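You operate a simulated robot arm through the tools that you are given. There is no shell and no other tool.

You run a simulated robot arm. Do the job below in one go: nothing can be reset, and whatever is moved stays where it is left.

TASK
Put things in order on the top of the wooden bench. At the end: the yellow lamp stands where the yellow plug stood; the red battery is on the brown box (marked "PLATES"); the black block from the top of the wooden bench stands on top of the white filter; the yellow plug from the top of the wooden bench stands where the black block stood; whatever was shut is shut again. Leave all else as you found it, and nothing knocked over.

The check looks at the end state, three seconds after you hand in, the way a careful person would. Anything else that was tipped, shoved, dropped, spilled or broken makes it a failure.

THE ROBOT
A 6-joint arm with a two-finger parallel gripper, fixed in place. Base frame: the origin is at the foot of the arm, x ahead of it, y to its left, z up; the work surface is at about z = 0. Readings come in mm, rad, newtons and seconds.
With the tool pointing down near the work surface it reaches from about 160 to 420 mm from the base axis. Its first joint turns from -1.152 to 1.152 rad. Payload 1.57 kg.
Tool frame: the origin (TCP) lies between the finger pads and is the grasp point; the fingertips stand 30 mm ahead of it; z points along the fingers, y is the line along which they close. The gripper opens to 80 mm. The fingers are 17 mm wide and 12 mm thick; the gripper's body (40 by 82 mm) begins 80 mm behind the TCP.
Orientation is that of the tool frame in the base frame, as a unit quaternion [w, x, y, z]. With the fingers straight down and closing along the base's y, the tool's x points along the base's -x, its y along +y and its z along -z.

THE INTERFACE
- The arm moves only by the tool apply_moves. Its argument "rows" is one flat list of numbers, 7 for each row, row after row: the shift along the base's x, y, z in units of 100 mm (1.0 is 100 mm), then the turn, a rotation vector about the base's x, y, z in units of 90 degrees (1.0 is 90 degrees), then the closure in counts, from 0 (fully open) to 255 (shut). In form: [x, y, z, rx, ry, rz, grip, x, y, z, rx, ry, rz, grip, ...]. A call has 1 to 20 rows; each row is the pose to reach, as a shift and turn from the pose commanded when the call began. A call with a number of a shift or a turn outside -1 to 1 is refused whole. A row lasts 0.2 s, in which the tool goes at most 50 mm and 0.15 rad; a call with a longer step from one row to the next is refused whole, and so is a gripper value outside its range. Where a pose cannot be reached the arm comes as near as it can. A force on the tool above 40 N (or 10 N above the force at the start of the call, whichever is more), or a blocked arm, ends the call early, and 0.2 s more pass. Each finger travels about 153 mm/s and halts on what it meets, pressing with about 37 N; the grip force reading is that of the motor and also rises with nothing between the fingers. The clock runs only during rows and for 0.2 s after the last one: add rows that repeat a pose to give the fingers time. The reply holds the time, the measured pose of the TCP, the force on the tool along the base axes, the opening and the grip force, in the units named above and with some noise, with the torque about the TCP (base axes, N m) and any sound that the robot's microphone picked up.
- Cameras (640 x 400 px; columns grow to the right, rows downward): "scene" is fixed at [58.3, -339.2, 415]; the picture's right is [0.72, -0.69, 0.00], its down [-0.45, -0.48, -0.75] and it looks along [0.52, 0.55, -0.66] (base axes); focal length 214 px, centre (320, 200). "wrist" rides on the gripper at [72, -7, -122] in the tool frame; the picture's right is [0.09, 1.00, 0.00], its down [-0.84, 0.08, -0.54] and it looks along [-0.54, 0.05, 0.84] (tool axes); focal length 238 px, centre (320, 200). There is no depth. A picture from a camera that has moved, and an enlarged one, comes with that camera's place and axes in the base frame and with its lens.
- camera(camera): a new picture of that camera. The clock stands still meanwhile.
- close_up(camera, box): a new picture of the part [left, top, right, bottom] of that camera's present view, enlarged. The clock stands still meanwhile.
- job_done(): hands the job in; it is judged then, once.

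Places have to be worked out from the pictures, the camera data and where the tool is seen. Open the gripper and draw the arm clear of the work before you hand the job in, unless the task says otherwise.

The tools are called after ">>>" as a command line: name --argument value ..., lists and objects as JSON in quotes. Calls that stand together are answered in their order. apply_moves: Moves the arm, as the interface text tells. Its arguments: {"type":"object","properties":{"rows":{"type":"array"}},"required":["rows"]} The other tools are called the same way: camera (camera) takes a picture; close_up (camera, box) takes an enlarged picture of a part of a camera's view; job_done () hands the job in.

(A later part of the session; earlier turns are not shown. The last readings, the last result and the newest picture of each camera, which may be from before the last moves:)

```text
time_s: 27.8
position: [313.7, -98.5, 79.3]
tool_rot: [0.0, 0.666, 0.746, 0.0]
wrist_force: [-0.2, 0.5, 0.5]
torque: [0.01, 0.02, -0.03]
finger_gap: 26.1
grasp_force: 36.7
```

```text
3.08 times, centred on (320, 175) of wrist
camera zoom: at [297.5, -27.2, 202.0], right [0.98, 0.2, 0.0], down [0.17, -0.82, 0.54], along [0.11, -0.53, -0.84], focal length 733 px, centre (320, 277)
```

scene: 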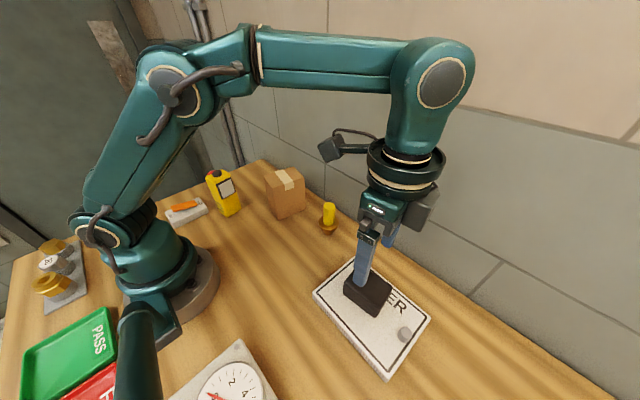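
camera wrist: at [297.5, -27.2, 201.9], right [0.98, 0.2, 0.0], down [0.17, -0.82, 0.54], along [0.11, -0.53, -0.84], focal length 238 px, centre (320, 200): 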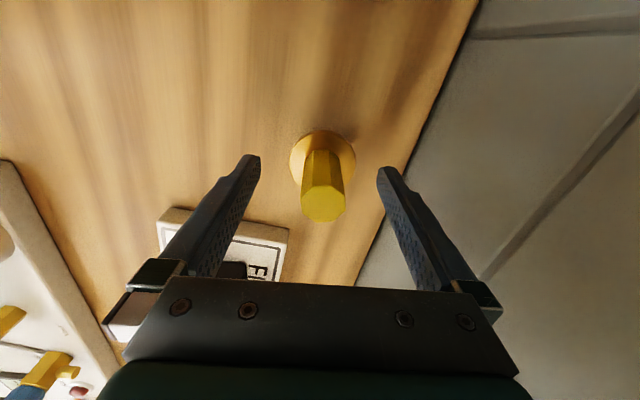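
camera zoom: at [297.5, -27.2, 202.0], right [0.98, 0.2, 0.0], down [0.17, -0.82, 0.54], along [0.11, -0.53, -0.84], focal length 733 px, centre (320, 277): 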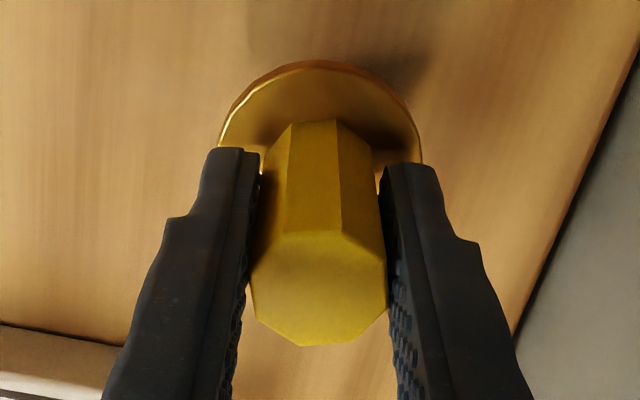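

The plug is held with a 26 mm gap, centred on the fingers. I'll lift it straight up in two stages.

>>> apply_moves --rows '[0, 0, 0.05, 0, 0, 0, 230, 0, 0, 0.2, 0, 0, 0, 230, 0, 0, 0.45, 0, 0, 0, 230, 0, 0, 0.75, 0, 0, 0, 230, 0, 0, 1.0, 0, 0, 0, 230]'

>>> apply_moves --rows '[-0.1, 0, 0.2, 0, 0, 0, 230, -0.25, 0.1, 0.38, 0, 0, 0, 230, -0.4, 0.3, 0.38, 0, 0, 0, 230, -0.5, 0.6, 0.38, 0, 0, 0, 230, -0.5, 1.0, 0.38, 0, 0, 0, 230]'

>>> camera --camera "scene"

```text
time_s: 29.0
position: [313.9, -97.6, 180.6]
tool_rot: [0.0, 0.666, 0.746, -0.001]
wrist_force: [-0.5, -0.4, -1.2]
torque: [0.01, 0.02, -0.01]
finger_gap: 26.1
grasp_force: 36.7
```

```text
time_s: 30.2
position: [264.8, 3.4, 217.1]
tool_rot: [0.001, 0.665, 0.747, -0.001]
wrist_force: [0.1, -0.1, -1.4]
torque: [-0.03, -0.01, 0.01]
finger_gap: 26.3
grasp_force: 36.8
```

```text
taken
```

scene: 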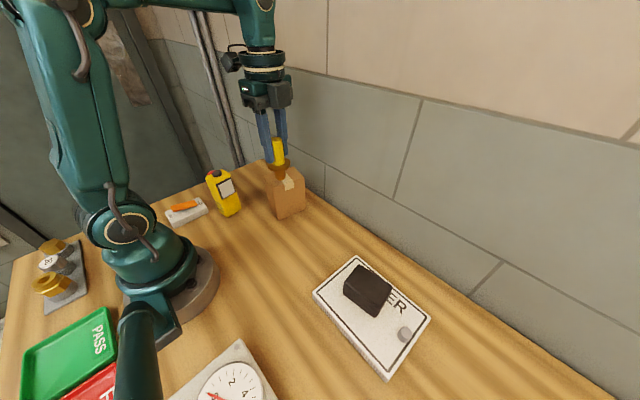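

The plug clears the box top by more than 30 mm. I'll continue over and past the box toward the block's old spot.

>>> apply_moves --rows '[0, 0.35, 0, 0, 0, 0, 230, 0, 0.7, 0, 0, 0, 0, 230, 0, 1.0, 0, 0, 0, 0, 230, 0, 1.0, 0, 0, 0, 0, 230]'

>>> apply_moves --rows '[0.1, 0.3, -0.1, 0, 0, 0, 230, 0.25, 0.6, -0.3, 0, 0, 0, 230, 0.4, 0.8, -0.6, 0, 0, 0, 230, 0.49, 0.98, -0.9, 0, 0, 0, 230, 0.49, 0.98, -0.9, 0, 0, 0, 230]'

>>> camera --camera "scene"

>>> camera --camera "wrist"

```text
time_s: 31.2
position: [264.9, 104.6, 216.2]
tool_rot: [0.0, 0.666, 0.746, 0.0]
wrist_force: [0.6, 0.1, -1.9]
torque: [0.01, -0.03, 0.0]
finger_gap: 26.1
grasp_force: 37.6
```

```text
time_s: 32.4
position: [313.9, 200.2, 125.1]
tool_rot: [0.001, 0.665, 0.747, 0.0]
wrist_force: [0.2, 0.5, -1.7]
torque: [0.02, 0.01, 0.04]
finger_gap: 26.3
grasp_force: 37.2
```

```text
taken
```

scene: 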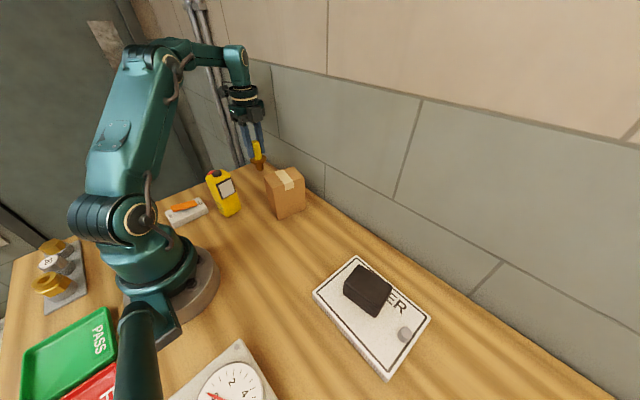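

```text
taken
camera wrist: at [298.8, 271.8, 248.3], right [0.98, 0.2, 0.0], down [0.17, -0.82, 0.54], along [0.11, -0.53, -0.84], focal length 238 px, centre (320, 200)
```

wrist: 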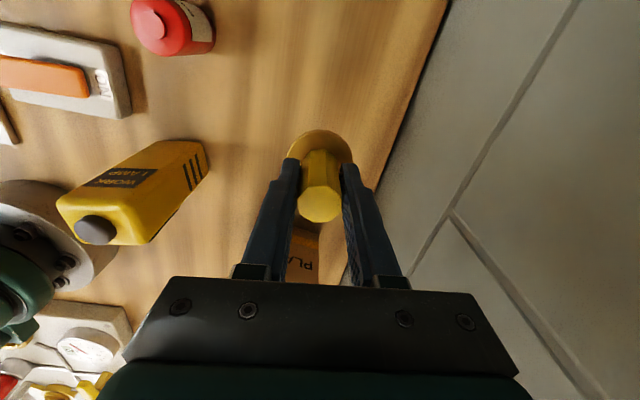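

The plug is over the block's old spot to within about 1 mm. I'll lower it most of the way, then creep down until it touches.

>>> apply_moves --rows '[0, 0.005, -0.15, 0, 0, 0, 230, 0, 0.005, -0.3, 0, 0, 0, 230, 0, 0.005, -0.4, 0, 0, 0, 230, 0, 0.005, -0.45, 0, 0, 0, 230, 0, 0.005, -0.46, 0, 0, 0, 230, 0, 0.005, -0.46, 0, 0, 0, 230]'

>>> close_up --camera "scene" --box '[230, 130, 300, 200]'

```text
time_s: 33.8
position: [314.3, 200.1, 81.1]
tool_rot: [0.0, 0.666, 0.746, 0.0]
wrist_force: [-0.4, -0.3, -1.7]
torque: [-0.03, -0.01, -0.01]
finger_gap: 26.2
grasp_force: 37.3
```

```text
5.71 times, centred on (265, 165) of scene
camera zoom: at [58.3, -339.2, 415.0], right [0.72, -0.69, 0.0], down [-0.45, -0.48, -0.75], along [0.52, 0.55, -0.66], focal length 1226 px, centre (634, 400)
```

zoom: 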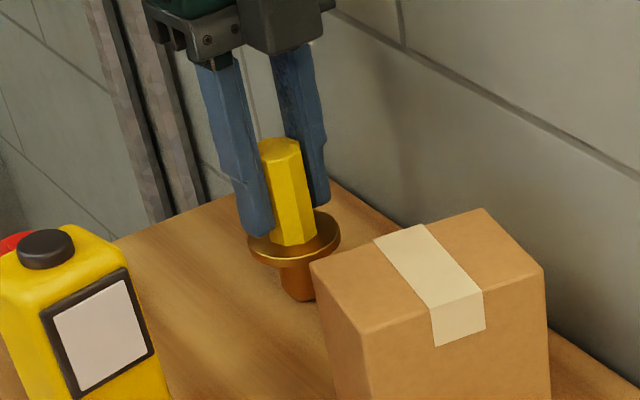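

It isn't touching yet: the force is still just its weight. I'll creep down 1 mm at a time.

>>> apply_moves --rows '[0, 0, -0.01, 0, 0, 0, 230, 0, 0, -0.01, 0, 0, 0, 230]'

>>> apply_moves --rows '[0, 0, -0.01, 0, 0, 0, 230, 0, 0, -0.01, 0, 0, 0, 230]'

```text
time_s: 34.4
position: [312.6, 200.7, 80.0]
tool_rot: [0.001, 0.666, 0.746, 0.0]
wrist_force: [0.2, -0.4, -2.0]
torque: [-0.02, 0.0, -0.02]
finger_gap: 25.9
grasp_force: 36.7
```

```text
time_s: 35.0
position: [313.6, 199.6, 79.7]
tool_rot: [0.0, 0.666, 0.746, 0.0]
wrist_force: [0.2, 0.1, -0.2]
torque: [0.01, -0.02, 0.0]
finger_gap: 26.1
grasp_force: 37.3
```

The weight is now carried by the bench, so the plug is just touching. I'll press 0.4 mm more and check.

>>> apply_moves --rows '[0, 0, -0.004, 0, 0, 0, 230, 0, 0, -0.004, 0, 0, 0, 230]'

```text
time_s: 35.6
position: [312.9, 200.5, 79.2]
tool_rot: [0.0, 0.666, 0.746, 0.001]
wrist_force: [-0.7, -0.5, -0.4]
torque: [-0.01, 0.01, 0.0]
finger_gap: 26.0
grasp_force: 37.1
```

The plug is resting with near-zero force. I'll open the fingers slowly and evenly.

>>> apply_moves --rows '[0, 0, 0, 0, 0, 0, 172, 0, 0, 0, 0, 0, 0, 166, 0, 0, 0, 0, 0, 0, 158, 0, 0, 0, 0, 0, 0, 140, 0, 0, 0, 0, 0, 0, 100, 0, 0, 0, 0, 0, 0, 50, 0, 0, 0, 0, 0, 0, 10, 0, 0, 0, 0, 0, 0, 10]'

>>> close_up --camera "scene" --box '[230, 130, 300, 200]'

>>> camera --camera "wrist"

```text
time_s: 37.4
position: [312.9, 200.2, 79.8]
tool_rot: [0.0, 0.667, 0.745, 0.001]
wrist_force: [0.4, 0.3, -0.7]
torque: [0.01, 0.02, -0.01]
finger_gap: 76.9
grasp_force: 0.0
```

```text
5.71 times, centred on (265, 165) of scene
camera zoom: at [58.3, -339.2, 415.0], right [0.72, -0.69, 0.0], down [-0.45, -0.48, -0.75], along [0.52, 0.55, -0.66], focal length 1226 px, centre (634, 400)
```

zoom: 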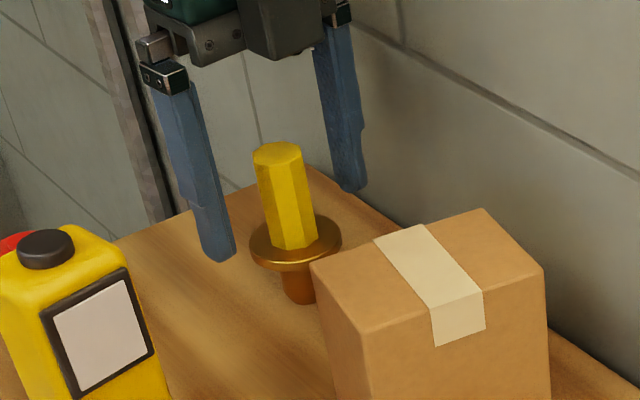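

```text
taken
camera wrist: at [297.8, 271.6, 202.1], right [0.98, 0.2, 0.0], down [0.17, -0.82, 0.54], along [0.11, -0.53, -0.84], focal length 238 px, centre (320, 200)
```

wrist: 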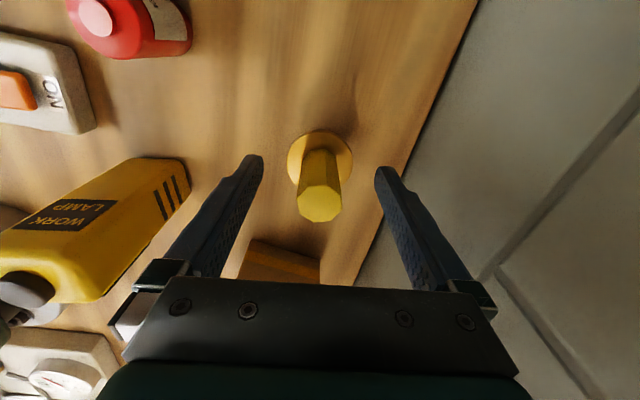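

The plug stands upright and free between the open fingers. I'll rise straight up and verify it.

>>> apply_moves --rows '[0, 0, 0.1, 0, 0, 0, 10, 0, 0, 0.4, 0, 0, 0, 10, 0, 0, 0.7, 0, 0, 0, 10, 0, 0, 1.0, 0, 0, 0, 10]'

>>> camera --camera "wrist"

>>> close_up --camera "scene" --box '[190, 130, 310, 230]'

```text
time_s: 38.4
position: [311.9, 200.1, 179.5]
tool_rot: [-0.001, 0.666, 0.746, -0.001]
wrist_force: [0.3, -0.3, 0.1]
torque: [-0.02, 0.03, -0.06]
finger_gap: 76.9
grasp_force: 0.0
```

```text
taken
camera wrist: at [297.4, 272.0, 302.5], right [0.98, 0.2, 0.0], down [0.17, -0.82, 0.54], along [0.11, -0.53, -0.84], focal length 238 px, centre (320, 200)
```

wrist: 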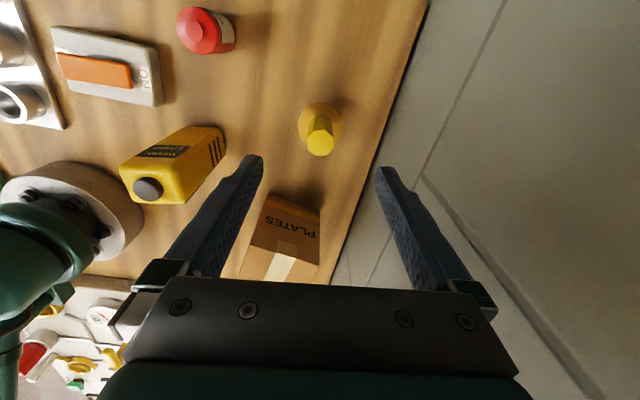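

```text
4.00 times, centred on (250, 180) of scene
camera zoom: at [58.3, -339.2, 415.0], right [0.72, -0.69, 0.0], down [-0.45, -0.48, -0.75], along [0.52, 0.55, -0.66], focal length 858 px, centre (600, 280)
```

zoom: 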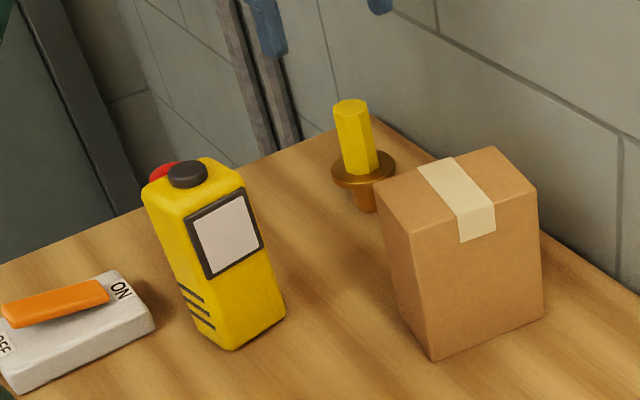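

The plug stands at the block's old place. Next is the lamp: I'll move above it and check the alignment.

>>> apply_moves --rows '[-0.35, -0.1, 0.1, 0, 0, 0, 0, -0.7, -0.25, 0.2, 0, 0, 0, 0, -1.0, -0.4, 0.2, 0, 0, 0.03, 0]'

>>> apply_moves --rows '[-0.2, -0.1, 0, 0, 0, 0, 0, -0.37, -0.17, 0, 0, 0, 0, 0, -0.37, -0.17, 0, 0, 0, 0, 0]'

>>> camera --camera "wrist"

>>> camera --camera "scene"

```text
time_s: 39.2
position: [212.9, 161.1, 200.0]
tool_rot: [-0.001, 0.648, 0.761, 0.001]
wrist_force: [-0.4, 0.0, -0.8]
torque: [-0.01, 0.02, -0.03]
finger_gap: 80.0
grasp_force: 0.2
```

```text
time_s: 40.0
position: [175.7, 143.2, 199.8]
tool_rot: [0.0, 0.648, 0.762, 0.0]
wrist_force: [-0.4, 0.2, -0.5]
torque: [-0.02, 0.03, -0.01]
finger_gap: 79.9
grasp_force: 0.1
```

```text
taken
camera wrist: at [157.2, 214.1, 322.1], right [0.97, 0.25, 0.0], down [0.21, -0.81, 0.54], along [0.14, -0.52, -0.84], focal length 238 px, centre (320, 200)
```

wrist: 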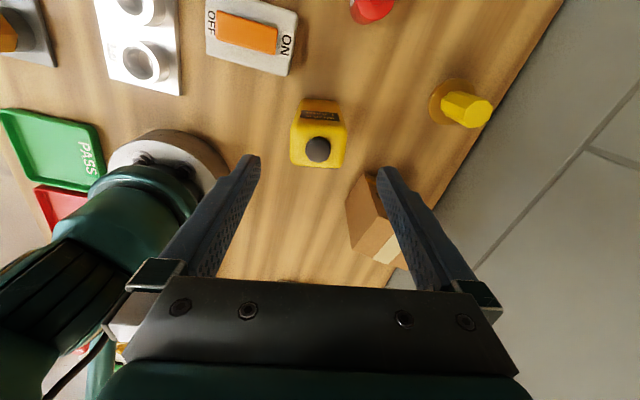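

```text
taken
```

scene: 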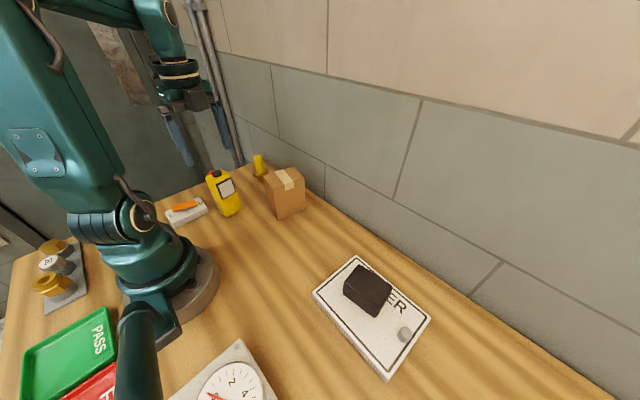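

>>> close_up --camera "wrist" --box '[270, 80, 370, 180]'

```text
4.00 times, centred on (320, 130) of wrist
camera zoom: at [157.2, 214.1, 322.1], right [0.97, 0.25, 0.0], down [0.21, -0.81, 0.54], along [0.14, -0.52, -0.84], focal length 953 px, centre (320, 480)
```

zoom: 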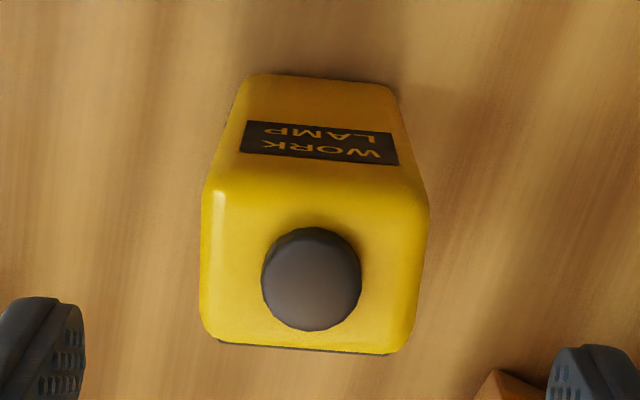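

The lamp is aligned with the gripper, 48 mm wide across the fingers, with a small offset. I'll correct by (−1.1,−4.2) mm and descend around it.

>>> apply_moves --rows '[-0.011, -0.042, -0.1, 0, 0, 0, 0, -0.011, -0.042, -0.4, 0, 0, 0, 0, -0.011, -0.042, -0.75, 0, 0, 0, 0, -0.011, -0.042, -1.0, 0, 0, 0, 0, -0.011, -0.042, -1.0, 0, 0, 0, 0]'

>>> apply_moves --rows '[0, 0, -0.12, 0, 0, 0, 0, 0, 0, -0.25, 0, 0, 0, 0, 0, 0, -0.25, 0, 0, 0, 0]'

>>> camera --camera "wrist"

>>> close_up --camera "scene" --box '[150, 120, 270, 230]'

```text
time_s: 41.2
position: [174.5, 138.2, 97.6]
tool_rot: [0.0, 0.648, 0.762, 0.001]
wrist_force: [0.7, 0.5, 0.0]
torque: [-0.01, 0.01, 0.02]
finger_gap: 80.1
grasp_force: 0.0
```

```text
time_s: 42.0
position: [176.2, 138.5, 73.3]
tool_rot: [0.0, 0.649, 0.761, 0.0]
wrist_force: [0.1, 0.5, -0.3]
torque: [0.01, 0.0, -0.01]
finger_gap: 80.2
grasp_force: 0.0
```

```text
taken
camera wrist: at [156.5, 209.8, 197.4], right [0.97, 0.25, 0.0], down [0.21, -0.81, 0.54], along [0.14, -0.52, -0.84], focal length 238 px, centre (320, 200)
```

wrist: 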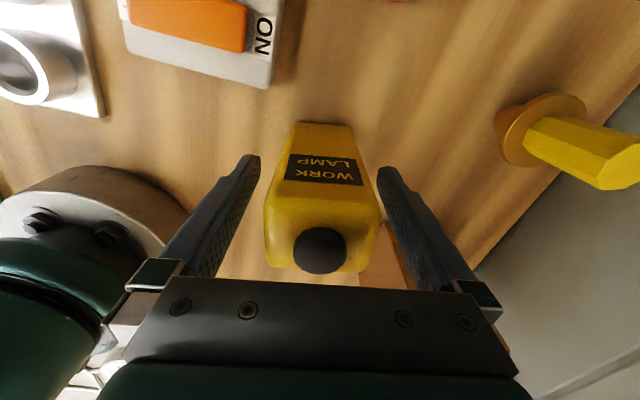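

```text
3.64 times, centred on (210, 175) of scene
camera zoom: at [58.3, -339.2, 415.0], right [0.72, -0.69, 0.0], down [-0.45, -0.48, -0.75], along [0.52, 0.55, -0.66], focal length 780 px, centre (720, 291)
```

zoom: 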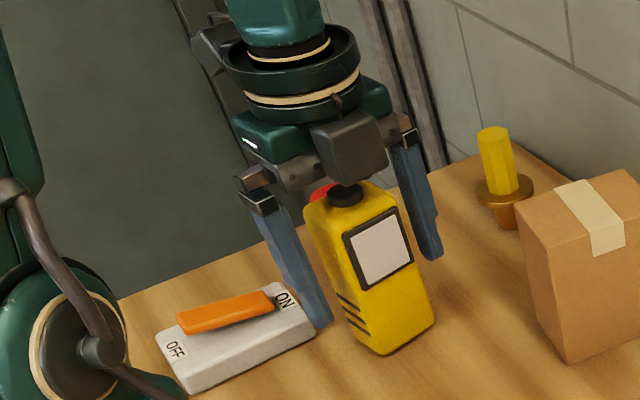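

The fingers straddle the lamp with no contact. I'll close gradually.

>>> apply_moves --rows '[0, 0, 0, 0, 0, 0, 50, 0, 0, 0, 0, 0, 0, 80, 0, 0, 0, 0, 0, 0, 94, 0, 0, 0, 0, 0, 0, 105, 0, 0, 0, 0, 0, 0, 180, 0, 0, 0, 0, 0, 0, 180, 0, 0, 0, 0, 0, 0, 180]'

>>> camera --camera "wrist"

```text
time_s: 43.6
position: [174.8, 139.0, 74.3]
tool_rot: [0.0, 0.648, 0.761, 0.0]
wrist_force: [-0.1, 0.6, 0.9]
torque: [-0.06, 0.01, 0.03]
finger_gap: 49.9
grasp_force: 36.8
```

```text
taken
camera wrist: at [156.4, 209.9, 197.6], right [0.97, 0.25, 0.0], down [0.21, -0.81, 0.54], along [0.14, -0.52, -0.84], focal length 238 px, centre (320, 200)
```

wrist: 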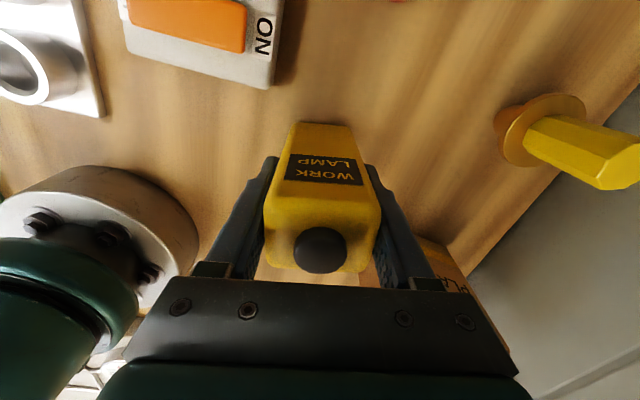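

The lamp is held at 49.9 mm. I'll lift it straight up.

>>> apply_moves --rows '[0, 0, 0.05, 0, 0, 0, 180, 0, 0, 0.2, 0, 0, 0, 180, 0, 0, 0.5, 0, 0, 0, 180, 0, 0, 0.8, 0, 0, 0, 180, 0, 0, 1.0, 0, 0, 0, 180]'

>>> apply_moves --rows '[0.1, -0.2, 0.2, 0, 0, 0, 180, 0.15, -0.5, 0.35, 0, 0, 0, 180, 0.2, -0.8, 0.35, 0, 0, 0, 180, 0.2, -1.0, 0.35, 0, 0, 0, 180, 0.2, -1.0, 0.35, 0, 0, 0, 180]'

>>> camera --camera "scene"

```text
time_s: 44.8
position: [174.6, 138.8, 173.8]
tool_rot: [-0.001, 0.648, 0.761, 0.0]
wrist_force: [0.4, 0.2, -1.9]
torque: [0.02, -0.02, -0.03]
finger_gap: 49.5
grasp_force: 36.4
```

```text
time_s: 46.0
position: [194.5, 39.7, 208.4]
tool_rot: [0.0, 0.649, 0.761, 0.0]
wrist_force: [0.0, -0.7, -2.9]
torque: [-0.01, -0.01, 0.0]
finger_gap: 50.1
grasp_force: 36.7
```

```text
taken
```

scene: 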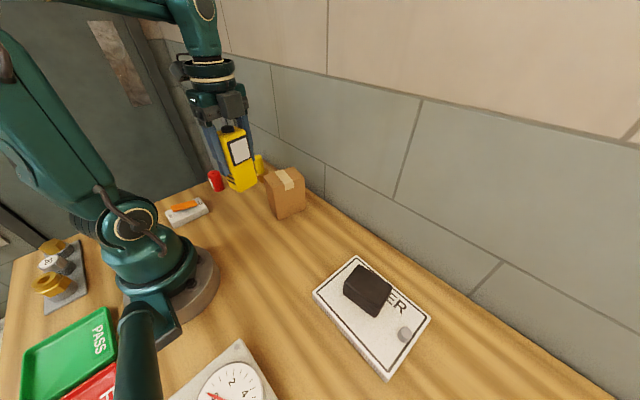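

The lamp hangs upright. I'll carry it past the box toward the plug's old spot.

>>> apply_moves --rows '[0.1, -0.4, 0, 0, 0, 0, 180, 0.25, -0.8, 0, 0, 0, 0, 180, 0.4, -1.0, 0, 0, 0, 0, 180]'

>>> apply_moves --rows '[0.3, -0.15, -0.1, 0, 0, 0, 180, 0.6, -0.3, -0.25, 0, 0, 0, 180, 0.79, -0.385, -0.5, 0, 0, 0, 180, 0.79, -0.385, -0.8, 0, 0, 0, 180, 0.79, -0.385, -0.8, 0, 0, 0, 180]'

>>> camera --camera "scene"

>>> camera --camera "wrist"

```text
time_s: 46.8
position: [234.6, -60.1, 207.5]
tool_rot: [0.001, 0.648, 0.762, 0.0]
wrist_force: [0.4, -0.4, -1.8]
torque: [-0.01, -0.02, -0.01]
finger_gap: 49.7
grasp_force: 36.8
```

```text
time_s: 48.0
position: [315.1, -99.3, 127.8]
tool_rot: [0.0, 0.648, 0.761, 0.0]
wrist_force: [0.2, 0.7, -1.7]
torque: [-0.03, -0.01, -0.04]
finger_gap: 49.5
grasp_force: 37.3
```

```text
taken
```

scene: 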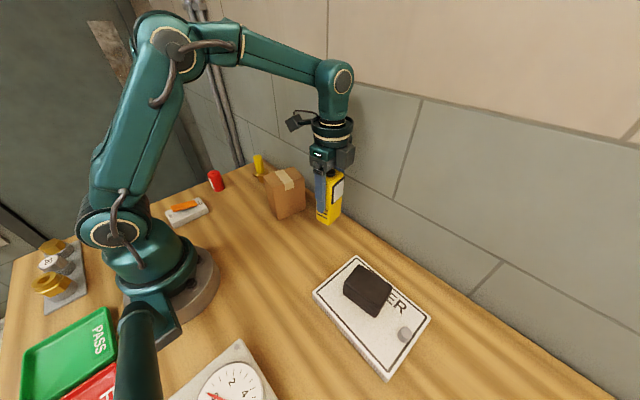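

```text
taken
camera wrist: at [296.6, -28.4, 250.8], right [0.97, 0.25, 0.0], down [0.21, -0.81, 0.54], along [0.14, -0.52, -0.84], focal length 238 px, centre (320, 200)
```

wrist: 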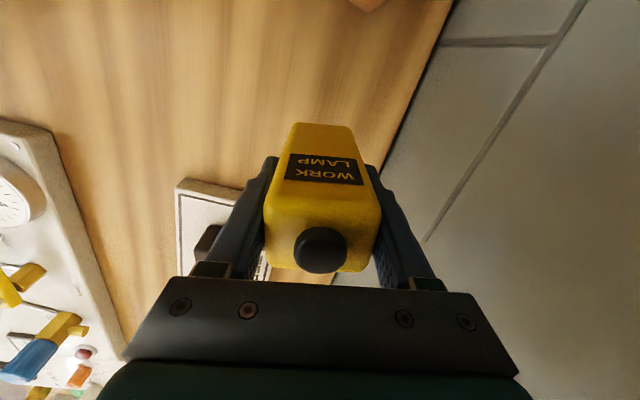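

The lamp is over the plug's old spot at about (314,−99). I'll lower it most of the way and then creep to contact.

>>> apply_moves --rows '[-0.007, 0, -0.2, 0, 0, 0, 180, -0.007, 0, -0.4, 0, 0, 0, 180, -0.007, 0, -0.5, 0, 0, 0, 180, -0.007, 0, -0.525, 0, 0, 0, 180, -0.007, 0, -0.525, 0, 0, 0, 180]'

>>> apply_moves --rows '[0, 0, -0.01, 0, 0, 0, 180, 0, 0, -0.01, 0, 0, 0, 180]'

>>> apply_moves --rows '[0, 0, -0.01, 0, 0, 0, 180, 0, 0, -0.01, 0, 0, 0, 180]'

```text
time_s: 49.2
position: [312.9, -99.6, 76.9]
tool_rot: [0.0, 0.648, 0.762, 0.001]
wrist_force: [0.1, -0.5, -2.4]
torque: [0.01, 0.01, 0.02]
finger_gap: 49.8
grasp_force: 36.8
```

```text
time_s: 49.8
position: [314.3, -100.1, 74.5]
tool_rot: [0.0, 0.648, 0.762, -0.001]
wrist_force: [0.2, -1.0, -1.7]
torque: [0.02, 0.0, -0.03]
finger_gap: 50.0
grasp_force: 37.1
```

```text
time_s: 50.4
position: [314.4, -99.8, 75.4]
tool_rot: [-0.001, 0.648, 0.762, 0.0]
wrist_force: [-0.1, -0.1, -2.7]
torque: [0.01, 0.01, 0.0]
finger_gap: 50.1
grasp_force: 36.8
```

>>> apply_moves --rows '[0, 0, -0.006, 0, 0, 0, 180, 0, 0, -0.006, 0, 0, 0, 180]'

>>> apply_moves --rows '[0, 0, -0.005, 0, 0, 0, 180, 0, 0, -0.005, 0, 0, 0, 180]'

```text
time_s: 51.0
position: [315.0, -99.0, 75.0]
tool_rot: [0.001, 0.648, 0.762, 0.0]
wrist_force: [-1.4, 0.7, 1.7]
torque: [0.05, 0.03, -0.02]
finger_gap: 50.0
grasp_force: 36.9
```

```text
time_s: 51.6
position: [315.0, -99.1, 75.4]
tool_rot: [0.0, 0.647, 0.762, 0.0]
wrist_force: [-1.6, -1.5, 2.7]
torque: [0.01, 0.06, 0.04]
finger_gap: 49.9
grasp_force: 37.3
```

The bench now carries the lamp. I'll open slowly to release it.

>>> apply_moves --rows '[0, 0, 0, 0, 0, 0, 95, 0, 0, 0, 0, 0, 0, 90, 0, 0, 0, 0, 0, 0, 80, 0, 0, 0, 0, 0, 0, 50, 0, 0, 0, 0, 0, 0, 10, 0, 0, 0, 0, 0, 0, 5, 0, 0, 0, 0, 0, 0, 5]'

>>> camera --camera "wrist"

>>> close_up --camera "scene" --box '[280, 130, 380, 250]'

```text
time_s: 53.2
position: [314.1, -99.5, 74.0]
tool_rot: [0.001, 0.648, 0.761, -0.001]
wrist_force: [-0.1, -0.3, -0.4]
torque: [-0.02, -0.01, 0.01]
finger_gap: 78.6
grasp_force: 0.1
```

```text
taken
camera wrist: at [295.0, -28.5, 197.3], right [0.97, 0.25, 0.0], down [0.21, -0.81, 0.54], along [0.14, -0.52, -0.84], focal length 238 px, centre (320, 200)
```

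wrist: 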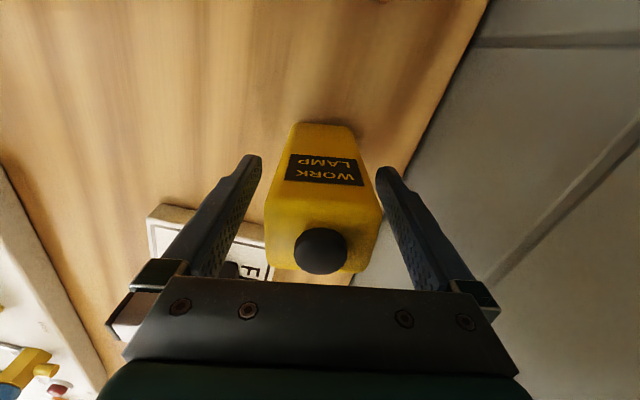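

```text
3.33 times, centred on (330, 190) of scene
camera zoom: at [58.3, -339.2, 415.0], right [0.72, -0.69, 0.0], down [-0.45, -0.48, -0.75], along [0.52, 0.55, -0.66], focal length 715 px, centre (287, 233)
```

zoom: 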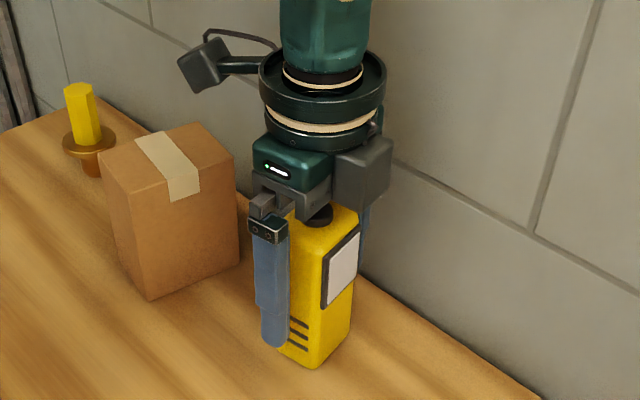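

The lamp stands free. I'll rise straight up, since the lamp's knob reaches about z=125, and check.

>>> apply_moves --rows '[0, 0, 0.1, 0, 0, 0, 0, 0, 0, 0.4, 0, 0, 0, 0, 0, 0, 0.75, 0, 0, 0, 0, 0, 0, 1.0, 0, 0, 0, 0]'

>>> apply_moves --rows '[-0.2, 0, 0.2, 0, 0, 0, 0, -0.5, 0.2, 0.35, 0, 0, 0, 0, -0.8, 0.5, 0.35, 0, 0, 0, 0, -1.0, 0.9, 0.35, 0, 0, 0, 0, -1.0, 0.9, 0.35, 0, 0, 0, 0]'

>>> camera --camera "scene"

>>> camera --camera "wrist"

```text
time_s: 54.2
position: [314.7, -98.5, 174.0]
tool_rot: [0.0, 0.648, 0.761, 0.0]
wrist_force: [-0.3, 0.7, -0.5]
torque: [0.01, 0.01, 0.01]
finger_gap: 79.7
grasp_force: 0.1
```

```text
time_s: 55.4
position: [213.1, -8.5, 207.9]
tool_rot: [0.0, 0.648, 0.762, 0.0]
wrist_force: [0.1, 0.0, -0.7]
torque: [0.0, 0.02, -0.01]
finger_gap: 80.2
grasp_force: 0.0
```

```text
taken
```

scene: 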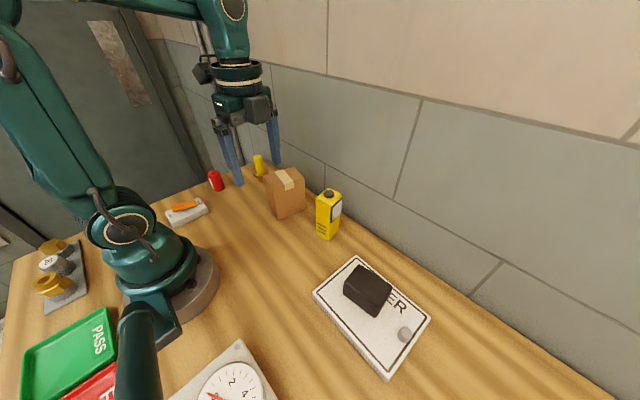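

```text
taken
camera wrist: at [194.7, 63.3, 331.7], right [0.97, 0.25, 0.0], down [0.21, -0.81, 0.54], along [0.14, -0.52, -0.84], focal length 238 px, centre (320, 200)
```

wrist: 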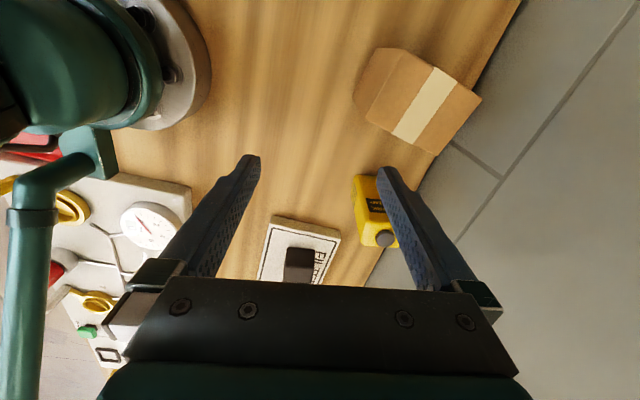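

The lamp stands at the plug's old spot. Last is the battery: I'll move over to about (194,261).

>>> apply_moves --rows '[0, 0.4, 0, 0, 0, 0, 0, 0, 0.8, 0, 0, 0, 0, 0, 0, 1.0, 0, 0, 0, 0, 0]'

>>> apply_moves --rows '[0, 0.4, 0, 0, 0, 0, 0, -0.05, 0.8, 0, 0, 0, 0, 0, -0.1, 1.0, 0, 0, 0, 0, 0]'

>>> apply_moves --rows '[-0.05, 0.35, -0.2, 0, 0, 0, 0, -0.09, 0.69, -0.5, 0, 0, 0, 0, -0.09, 0.69, -0.6, 0, 0, 0, 0, -0.09, 0.69, -0.6, 0, 0, 0, 0]'

>>> camera --camera "wrist"

>>> camera --camera "scene"

```text
time_s: 56.2
position: [213.7, 92.6, 208.5]
tool_rot: [0.001, 0.648, 0.762, 0.0]
wrist_force: [0.4, -0.5, 0.0]
torque: [-0.03, 0.0, -0.01]
finger_gap: 79.9
grasp_force: 0.1
```

```text
time_s: 57.0
position: [202.7, 190.6, 206.8]
tool_rot: [0.0, 0.648, 0.761, 0.0]
wrist_force: [-0.1, 0.1, 0.2]
torque: [-0.02, -0.01, -0.02]
finger_gap: 80.3
grasp_force: 0.2
```

```text
time_s: 58.0
position: [195.4, 261.8, 146.7]
tool_rot: [0.0, 0.648, 0.762, 0.0]
wrist_force: [0.6, 0.1, 0.5]
torque: [-0.01, -0.04, 0.02]
finger_gap: 79.9
grasp_force: 0.1
```

```text
taken
camera wrist: at [177.3, 332.1, 270.6], right [0.97, 0.25, 0.0], down [0.21, -0.81, 0.54], along [0.14, -0.52, -0.84], focal length 238 px, centre (320, 200)
```

wrist: 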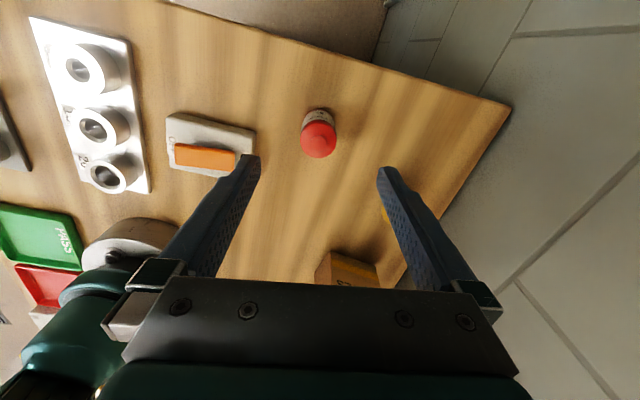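

```text
taken
```

scene: 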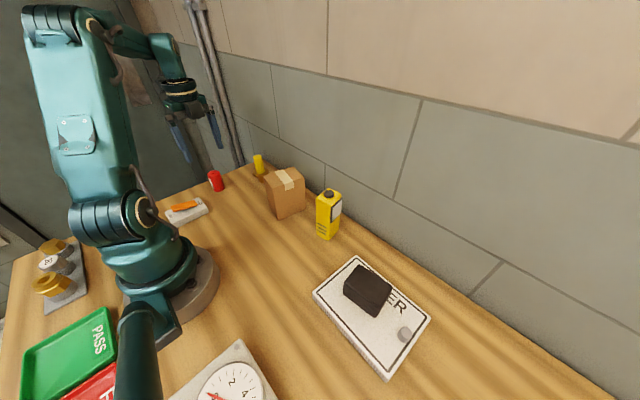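

>>> close_up --camera "wrist" --box '[270, 85, 370, 175]'

>>> close_up --camera "scene" --box '[190, 150, 250, 210]'

```text
4.44 times, centred on (320, 130) of wrist
camera zoom: at [177.3, 332.1, 270.6], right [0.97, 0.25, 0.0], down [0.21, -0.81, 0.54], along [0.14, -0.52, -0.84], focal length 1059 px, centre (320, 511)
```

zoom: 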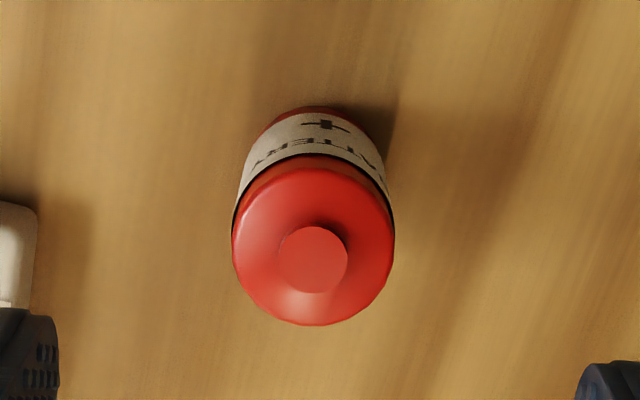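

```text
6.67 times, centred on (220, 180) of scene
camera zoom: at [58.3, -339.2, 415.0], right [0.72, -0.69, 0.0], down [-0.45, -0.48, -0.75], along [0.52, 0.55, -0.66], focal length 1430 px, centre (987, 333)
```

zoom: 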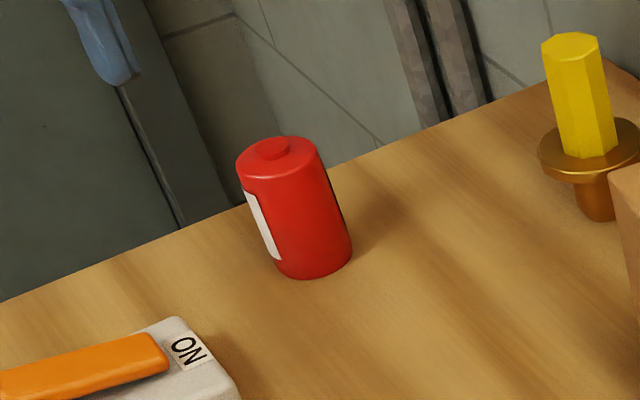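

The battery is upright, about 33.5 mm across and 56 mm tall, offset 2.3 mm to the tool's −y. I'll correct and descend to z≈40.

>>> apply_moves --rows '[-0.022, -0.008, -0.1, 0, 0, 0, 0, -0.022, -0.008, -0.4, 0, 0, 0, 0, -0.022, -0.008, -0.75, 0, 0, 0, 0, -0.022, -0.008, -0.95, 0, 0, 0, 0, -0.022, -0.008, -0.95, 0, 0, 0, 0]'

>>> apply_moves --rows '[0, 0, -0.06, 0, 0, 0, 0, 0, 0, -0.115, 0, 0, 0, 0, 0, 0, -0.115, 0, 0, 0, 0]'

>>> camera --camera "wrist"

```text
time_s: 59.2
position: [191.5, 260.4, 53.8]
tool_rot: [0.0, 0.648, 0.762, 0.001]
wrist_force: [0.0, 0.1, -0.1]
torque: [0.02, -0.01, 0.02]
finger_gap: 80.0
grasp_force: 0.0
```

```text
time_s: 60.0
position: [192.1, 260.2, 42.3]
tool_rot: [0.0, 0.649, 0.761, 0.001]
wrist_force: [-0.3, -0.5, 0.3]
torque: [-0.02, 0.0, 0.01]
finger_gap: 80.0
grasp_force: 0.0
```

```text
taken
camera wrist: at [172.9, 330.6, 165.2], right [0.97, 0.25, 0.0], down [0.21, -0.81, 0.54], along [0.14, -0.52, -0.84], focal length 238 px, centre (320, 200)
```

wrist: 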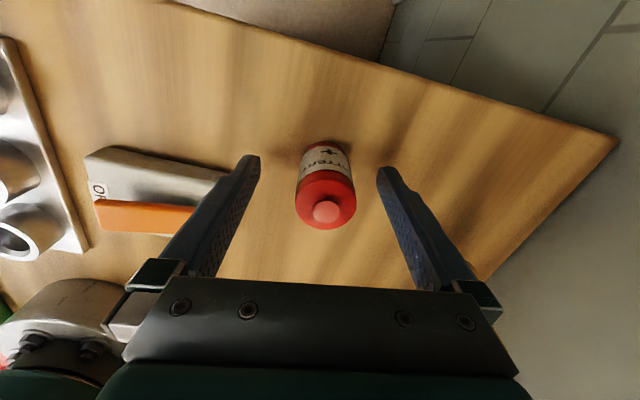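

The battery is centred and the switch isn't touched. I'll close gradually.

>>> apply_moves --rows '[0, 0, 0, 0, 0, 0, 80, 0, 0, 0, 0, 0, 0, 125, 0, 0, 0, 0, 0, 0, 142, 0, 0, 0, 0, 0, 0, 155, 0, 0, 0, 0, 0, 0, 210, 0, 0, 0, 0, 0, 0, 210, 0, 0, 0, 0, 0, 0, 210]'

>>> camera --camera "wrist"

```text
time_s: 61.6
position: [191.2, 260.4, 42.7]
tool_rot: [0.0, 0.648, 0.761, 0.0]
wrist_force: [0.4, -0.8, -0.4]
torque: [0.01, 0.03, 0.02]
finger_gap: 32.8
grasp_force: 36.9
```

```text
taken
camera wrist: at [172.9, 330.6, 165.3], right [0.97, 0.25, 0.0], down [0.21, -0.81, 0.54], along [0.14, -0.52, -0.84], focal length 238 px, centre (320, 200)
```

wrist: 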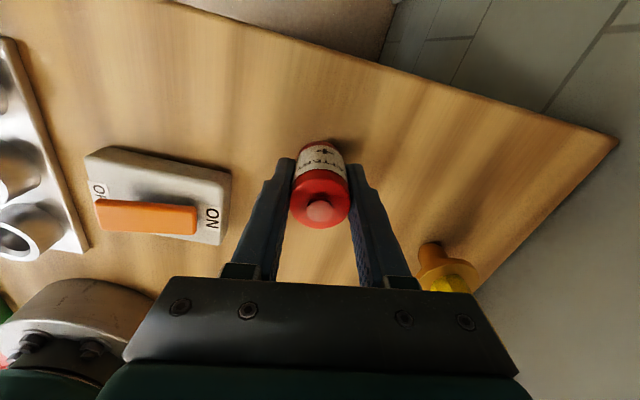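

The battery is held at 32.8 mm. I'll lift it and carry it at z≈195 toward the box.

>>> apply_moves --rows '[0, 0, 0.05, 0, 0, 0, 210, 0, 0, 0.2, 0, 0, 0, 210, 0, 0, 0.5, 0, 0, 0, 210, 0, 0, 0.8, 0, 0, 0, 210, 0, 0, 1.0, 0, 0, 0, 210]'

>>> apply_moves --rows '[0, -0.1, 0.3, 0, 0, 0, 210, 0.1, -0.4, 0.55, 0, 0, 0, 210, 0.2, -0.7, 0.55, 0, 0, 0, 210, 0.3, -1.0, 0.55, 0, 0, 0, 210]'

>>> apply_moves --rows '[0.2, -0.35, 0, 0, 0, 0, 210, 0.4, -0.7, 0, 0, 0, 0, 210, 0.6, -1.0, 0, 0, 0, 0, 210, 0.6, -1.0, 0, 0, 0, 0, 210]'

>>> camera --camera "scene"

>>> camera --camera "wrist"

```text
time_s: 62.8
position: [192.1, 258.5, 141.3]
tool_rot: [0.0, 0.647, 0.762, 0.0]
wrist_force: [-0.2, 0.2, -1.8]
torque: [0.0, 0.0, -0.02]
finger_gap: 32.8
grasp_force: 36.8
```

```text
time_s: 63.8
position: [222.0, 160.4, 197.4]
tool_rot: [0.0, 0.648, 0.762, -0.001]
wrist_force: [0.3, 0.2, -1.6]
torque: [-0.02, -0.01, 0.02]
finger_gap: 32.7
grasp_force: 37.0
```

```text
time_s: 64.8
position: [281.3, 59.0, 197.1]
tool_rot: [0.0, 0.647, 0.762, 0.0]
wrist_force: [0.2, 0.6, -2.1]
torque: [0.0, 0.0, -0.02]
finger_gap: 32.8
grasp_force: 37.7
```

```text
taken
```

scene: 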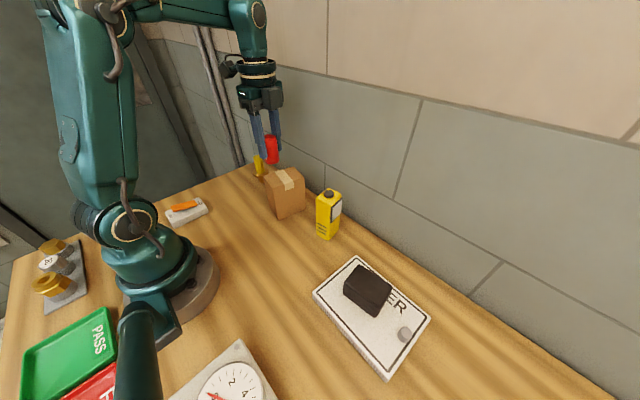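

```text
taken
camera wrist: at [263.4, 129.6, 320.5], right [0.97, 0.25, 0.0], down [0.21, -0.81, 0.54], along [0.14, -0.52, -0.84], focal length 238 px, centre (320, 200)
```

wrist: 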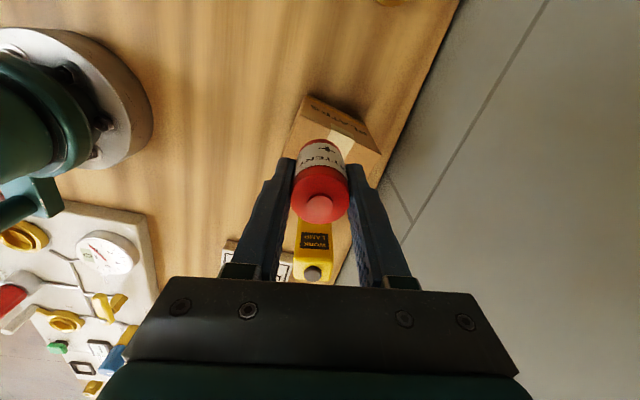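

The battery hangs level. The box top's centre works out at about (294.5,42), so I'll move there and lower to just above the top.

>>> apply_moves --rows '[0.132, -0.17, 0, 0, 0, 0, 210, 0.132, -0.17, -0.2, 0, 0, 0, 210, 0.132, -0.17, -0.38, 0, 0, 0, 210, 0.132, -0.17, -0.38, 0, 0, 0, 210]'

>>> close_up --camera "scene" --box '[230, 110, 350, 230]'

>>> camera --camera "wrist"

```text
time_s: 65.8
position: [295.2, 41.7, 157.1]
tool_rot: [0.0, 0.648, 0.762, 0.0]
wrist_force: [-0.1, -0.8, -1.3]
torque: [0.01, -0.01, 0.03]
finger_gap: 32.4
grasp_force: 36.9
```

```text
3.33 times, centred on (290, 170) of scene
camera zoom: at [58.3, -339.2, 415.0], right [0.72, -0.69, 0.0], down [-0.45, -0.48, -0.75], along [0.52, 0.55, -0.66], focal length 715 px, centre (420, 300)
```

zoom: 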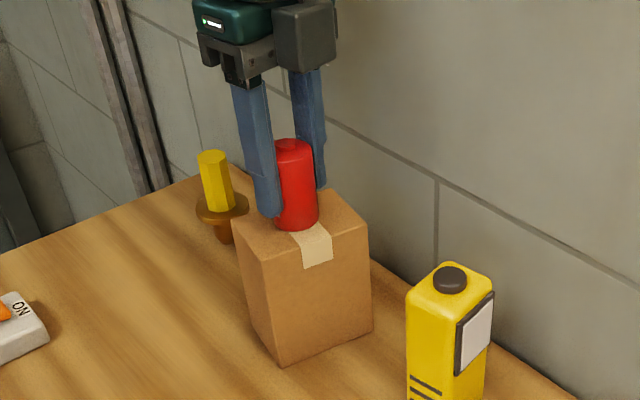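

```text
taken
camera wrist: at [275.8, 112.6, 280.5], right [0.97, 0.25, 0.0], down [0.21, -0.81, 0.54], along [0.14, -0.52, -0.84], focal length 238 px, centre (320, 200)
```

wrist: 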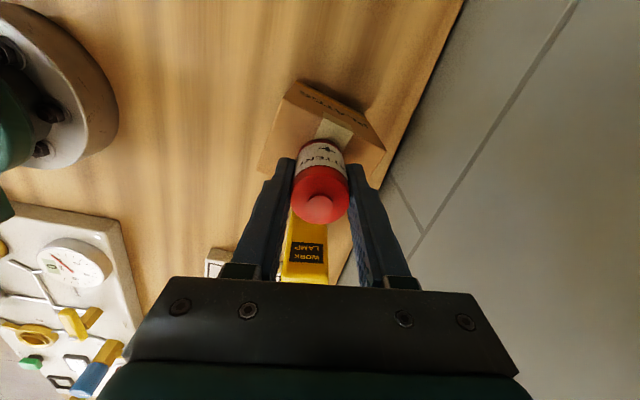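

The battery is centred above the box top, about 10 mm up. I'll creep down, watching the force.

>>> apply_moves --rows '[0, 0, -0.03, 0, 0, 0, 210, 0, 0, -0.05, 0, 0, 0, 210, 0, 0, -0.05, 0, 0, 0, 210]'

>>> apply_moves --rows '[0, 0, -0.01, 0, 0, 0, 210, 0, 0, -0.02, 0, 0, 0, 210, 0, 0, -0.02, 0, 0, 0, 210]'

```text
time_s: 66.6
position: [296.5, 43.4, 154.9]
tool_rot: [0.002, 0.648, 0.762, 0.001]
wrist_force: [-1.7, -0.6, 29.8]
torque: [-0.07, 0.12, 0.16]
finger_gap: 32.8
grasp_force: 37.0
```

```text
time_s: 67.4
position: [295.4, 41.2, 150.7]
tool_rot: [0.001, 0.648, 0.761, 0.001]
wrist_force: [2.6, -0.5, 28.6]
torque: [-0.01, 0.0, 0.0]
finger_gap: 32.4
grasp_force: 36.8
```

The box top was higher than I judged, and the press is about 29 N. I'll ease up until the force drops and check that nothing shifted.

>>> apply_moves --rows '[0, 0, 0.01, 0, 0, 0, 210, 0, 0, 0.01, 0, 0, 0, 210]'

>>> close_up --camera "scene" --box '[230, 110, 350, 230]'

>>> camera --camera "wrist"

```text
time_s: 68.0
position: [295.4, 41.2, 150.8]
tool_rot: [0.0, 0.648, 0.762, 0.0]
wrist_force: [3.6, -1.3, 9.8]
torque: [-0.01, -0.27, -0.04]
finger_gap: 32.7
grasp_force: 37.4
```

```text
3.33 times, centred on (290, 170) of scene
camera zoom: at [58.3, -339.2, 415.0], right [0.72, -0.69, 0.0], down [-0.45, -0.48, -0.75], along [0.52, 0.55, -0.66], focal length 715 px, centre (420, 300)
```

zoom: 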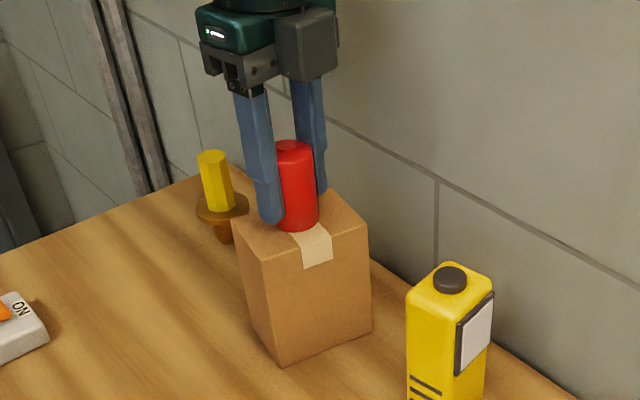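

```text
taken
camera wrist: at [276.3, 112.6, 274.8], right [0.97, 0.25, 0.0], down [0.21, -0.81, 0.54], along [0.13, -0.52, -0.84], focal length 238 px, centre (320, 200)
```

wrist: 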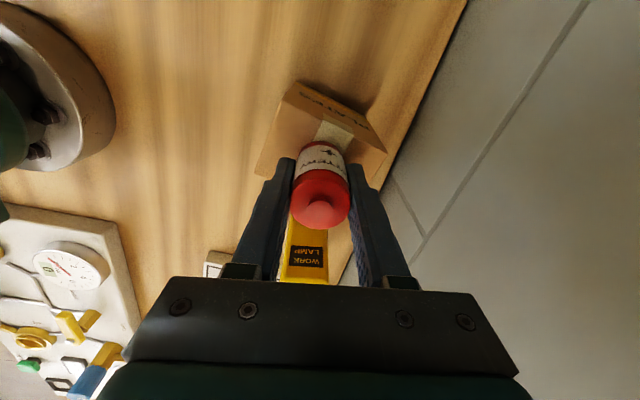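

The box hasn't moved. The battery just slid up a few millimetres in the grip and sits flat on top. I'll ease up a little more to remove the remaining 10 N.

>>> apply_moves --rows '[0, 0, 0.006, 0, 0, 0, 210, 0, 0, 0.006, 0, 0, 0, 210]'

```text
time_s: 68.6
position: [293.8, 42.4, 151.8]
tool_rot: [-0.001, 0.648, 0.762, -0.001]
wrist_force: [-0.4, 0.3, -1.1]
torque: [-0.01, 0.01, -0.01]
finger_gap: 32.3
grasp_force: 36.4
```

The force is near zero now, so the battery is just resting. I'll lower 0.3 mm and open slowly.

>>> apply_moves --rows '[0, 0, -0.003, 0, 0, 0, 210, 0, 0, -0.003, 0, 0, 0, 150, 0, 0, -0.003, 0, 0, 0, 145, 0, 0, -0.003, 0, 0, 0, 138, 0, 0, -0.003, 0, 0, 0, 120, 0, 0, -0.003, 0, 0, 0, 80, 0, 0, -0.003, 0, 0, 0, 30, 0, 0, -0.003, 0, 0, 0, 10, 0, 0, -0.003, 0, 0, 0, 10]'

>>> close_up --camera "scene" --box '[230, 110, 350, 230]'

>>> camera --camera "wrist"

```text
time_s: 70.6
position: [294.0, 43.1, 152.0]
tool_rot: [0.0, 0.648, 0.761, 0.0]
wrist_force: [-0.5, 1.0, -0.3]
torque: [-0.03, -0.02, 0.04]
finger_gap: 76.9
grasp_force: 0.0
```

```text
3.33 times, centred on (290, 170) of scene
camera zoom: at [58.3, -339.2, 415.0], right [0.72, -0.69, 0.0], down [-0.45, -0.48, -0.75], along [0.52, 0.55, -0.66], focal length 715 px, centre (420, 300)
```

zoom: 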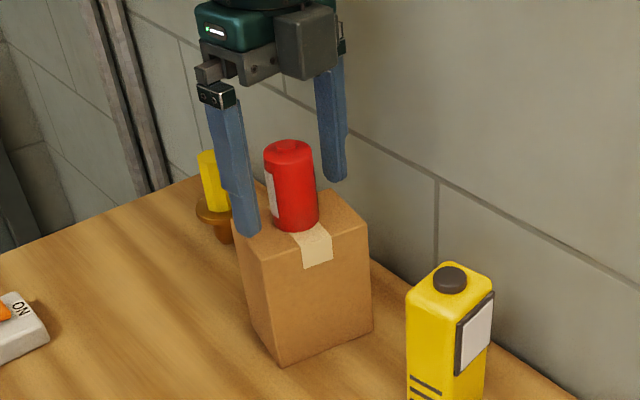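

```text
taken
camera wrist: at [276.4, 112.6, 276.1], right [0.97, 0.25, 0.0], down [0.21, -0.81, 0.54], along [0.14, -0.52, -0.84], focal length 238 px, centre (320, 200)
```

wrist: 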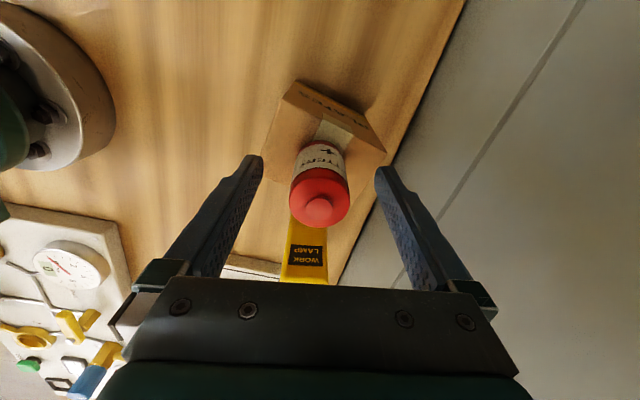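

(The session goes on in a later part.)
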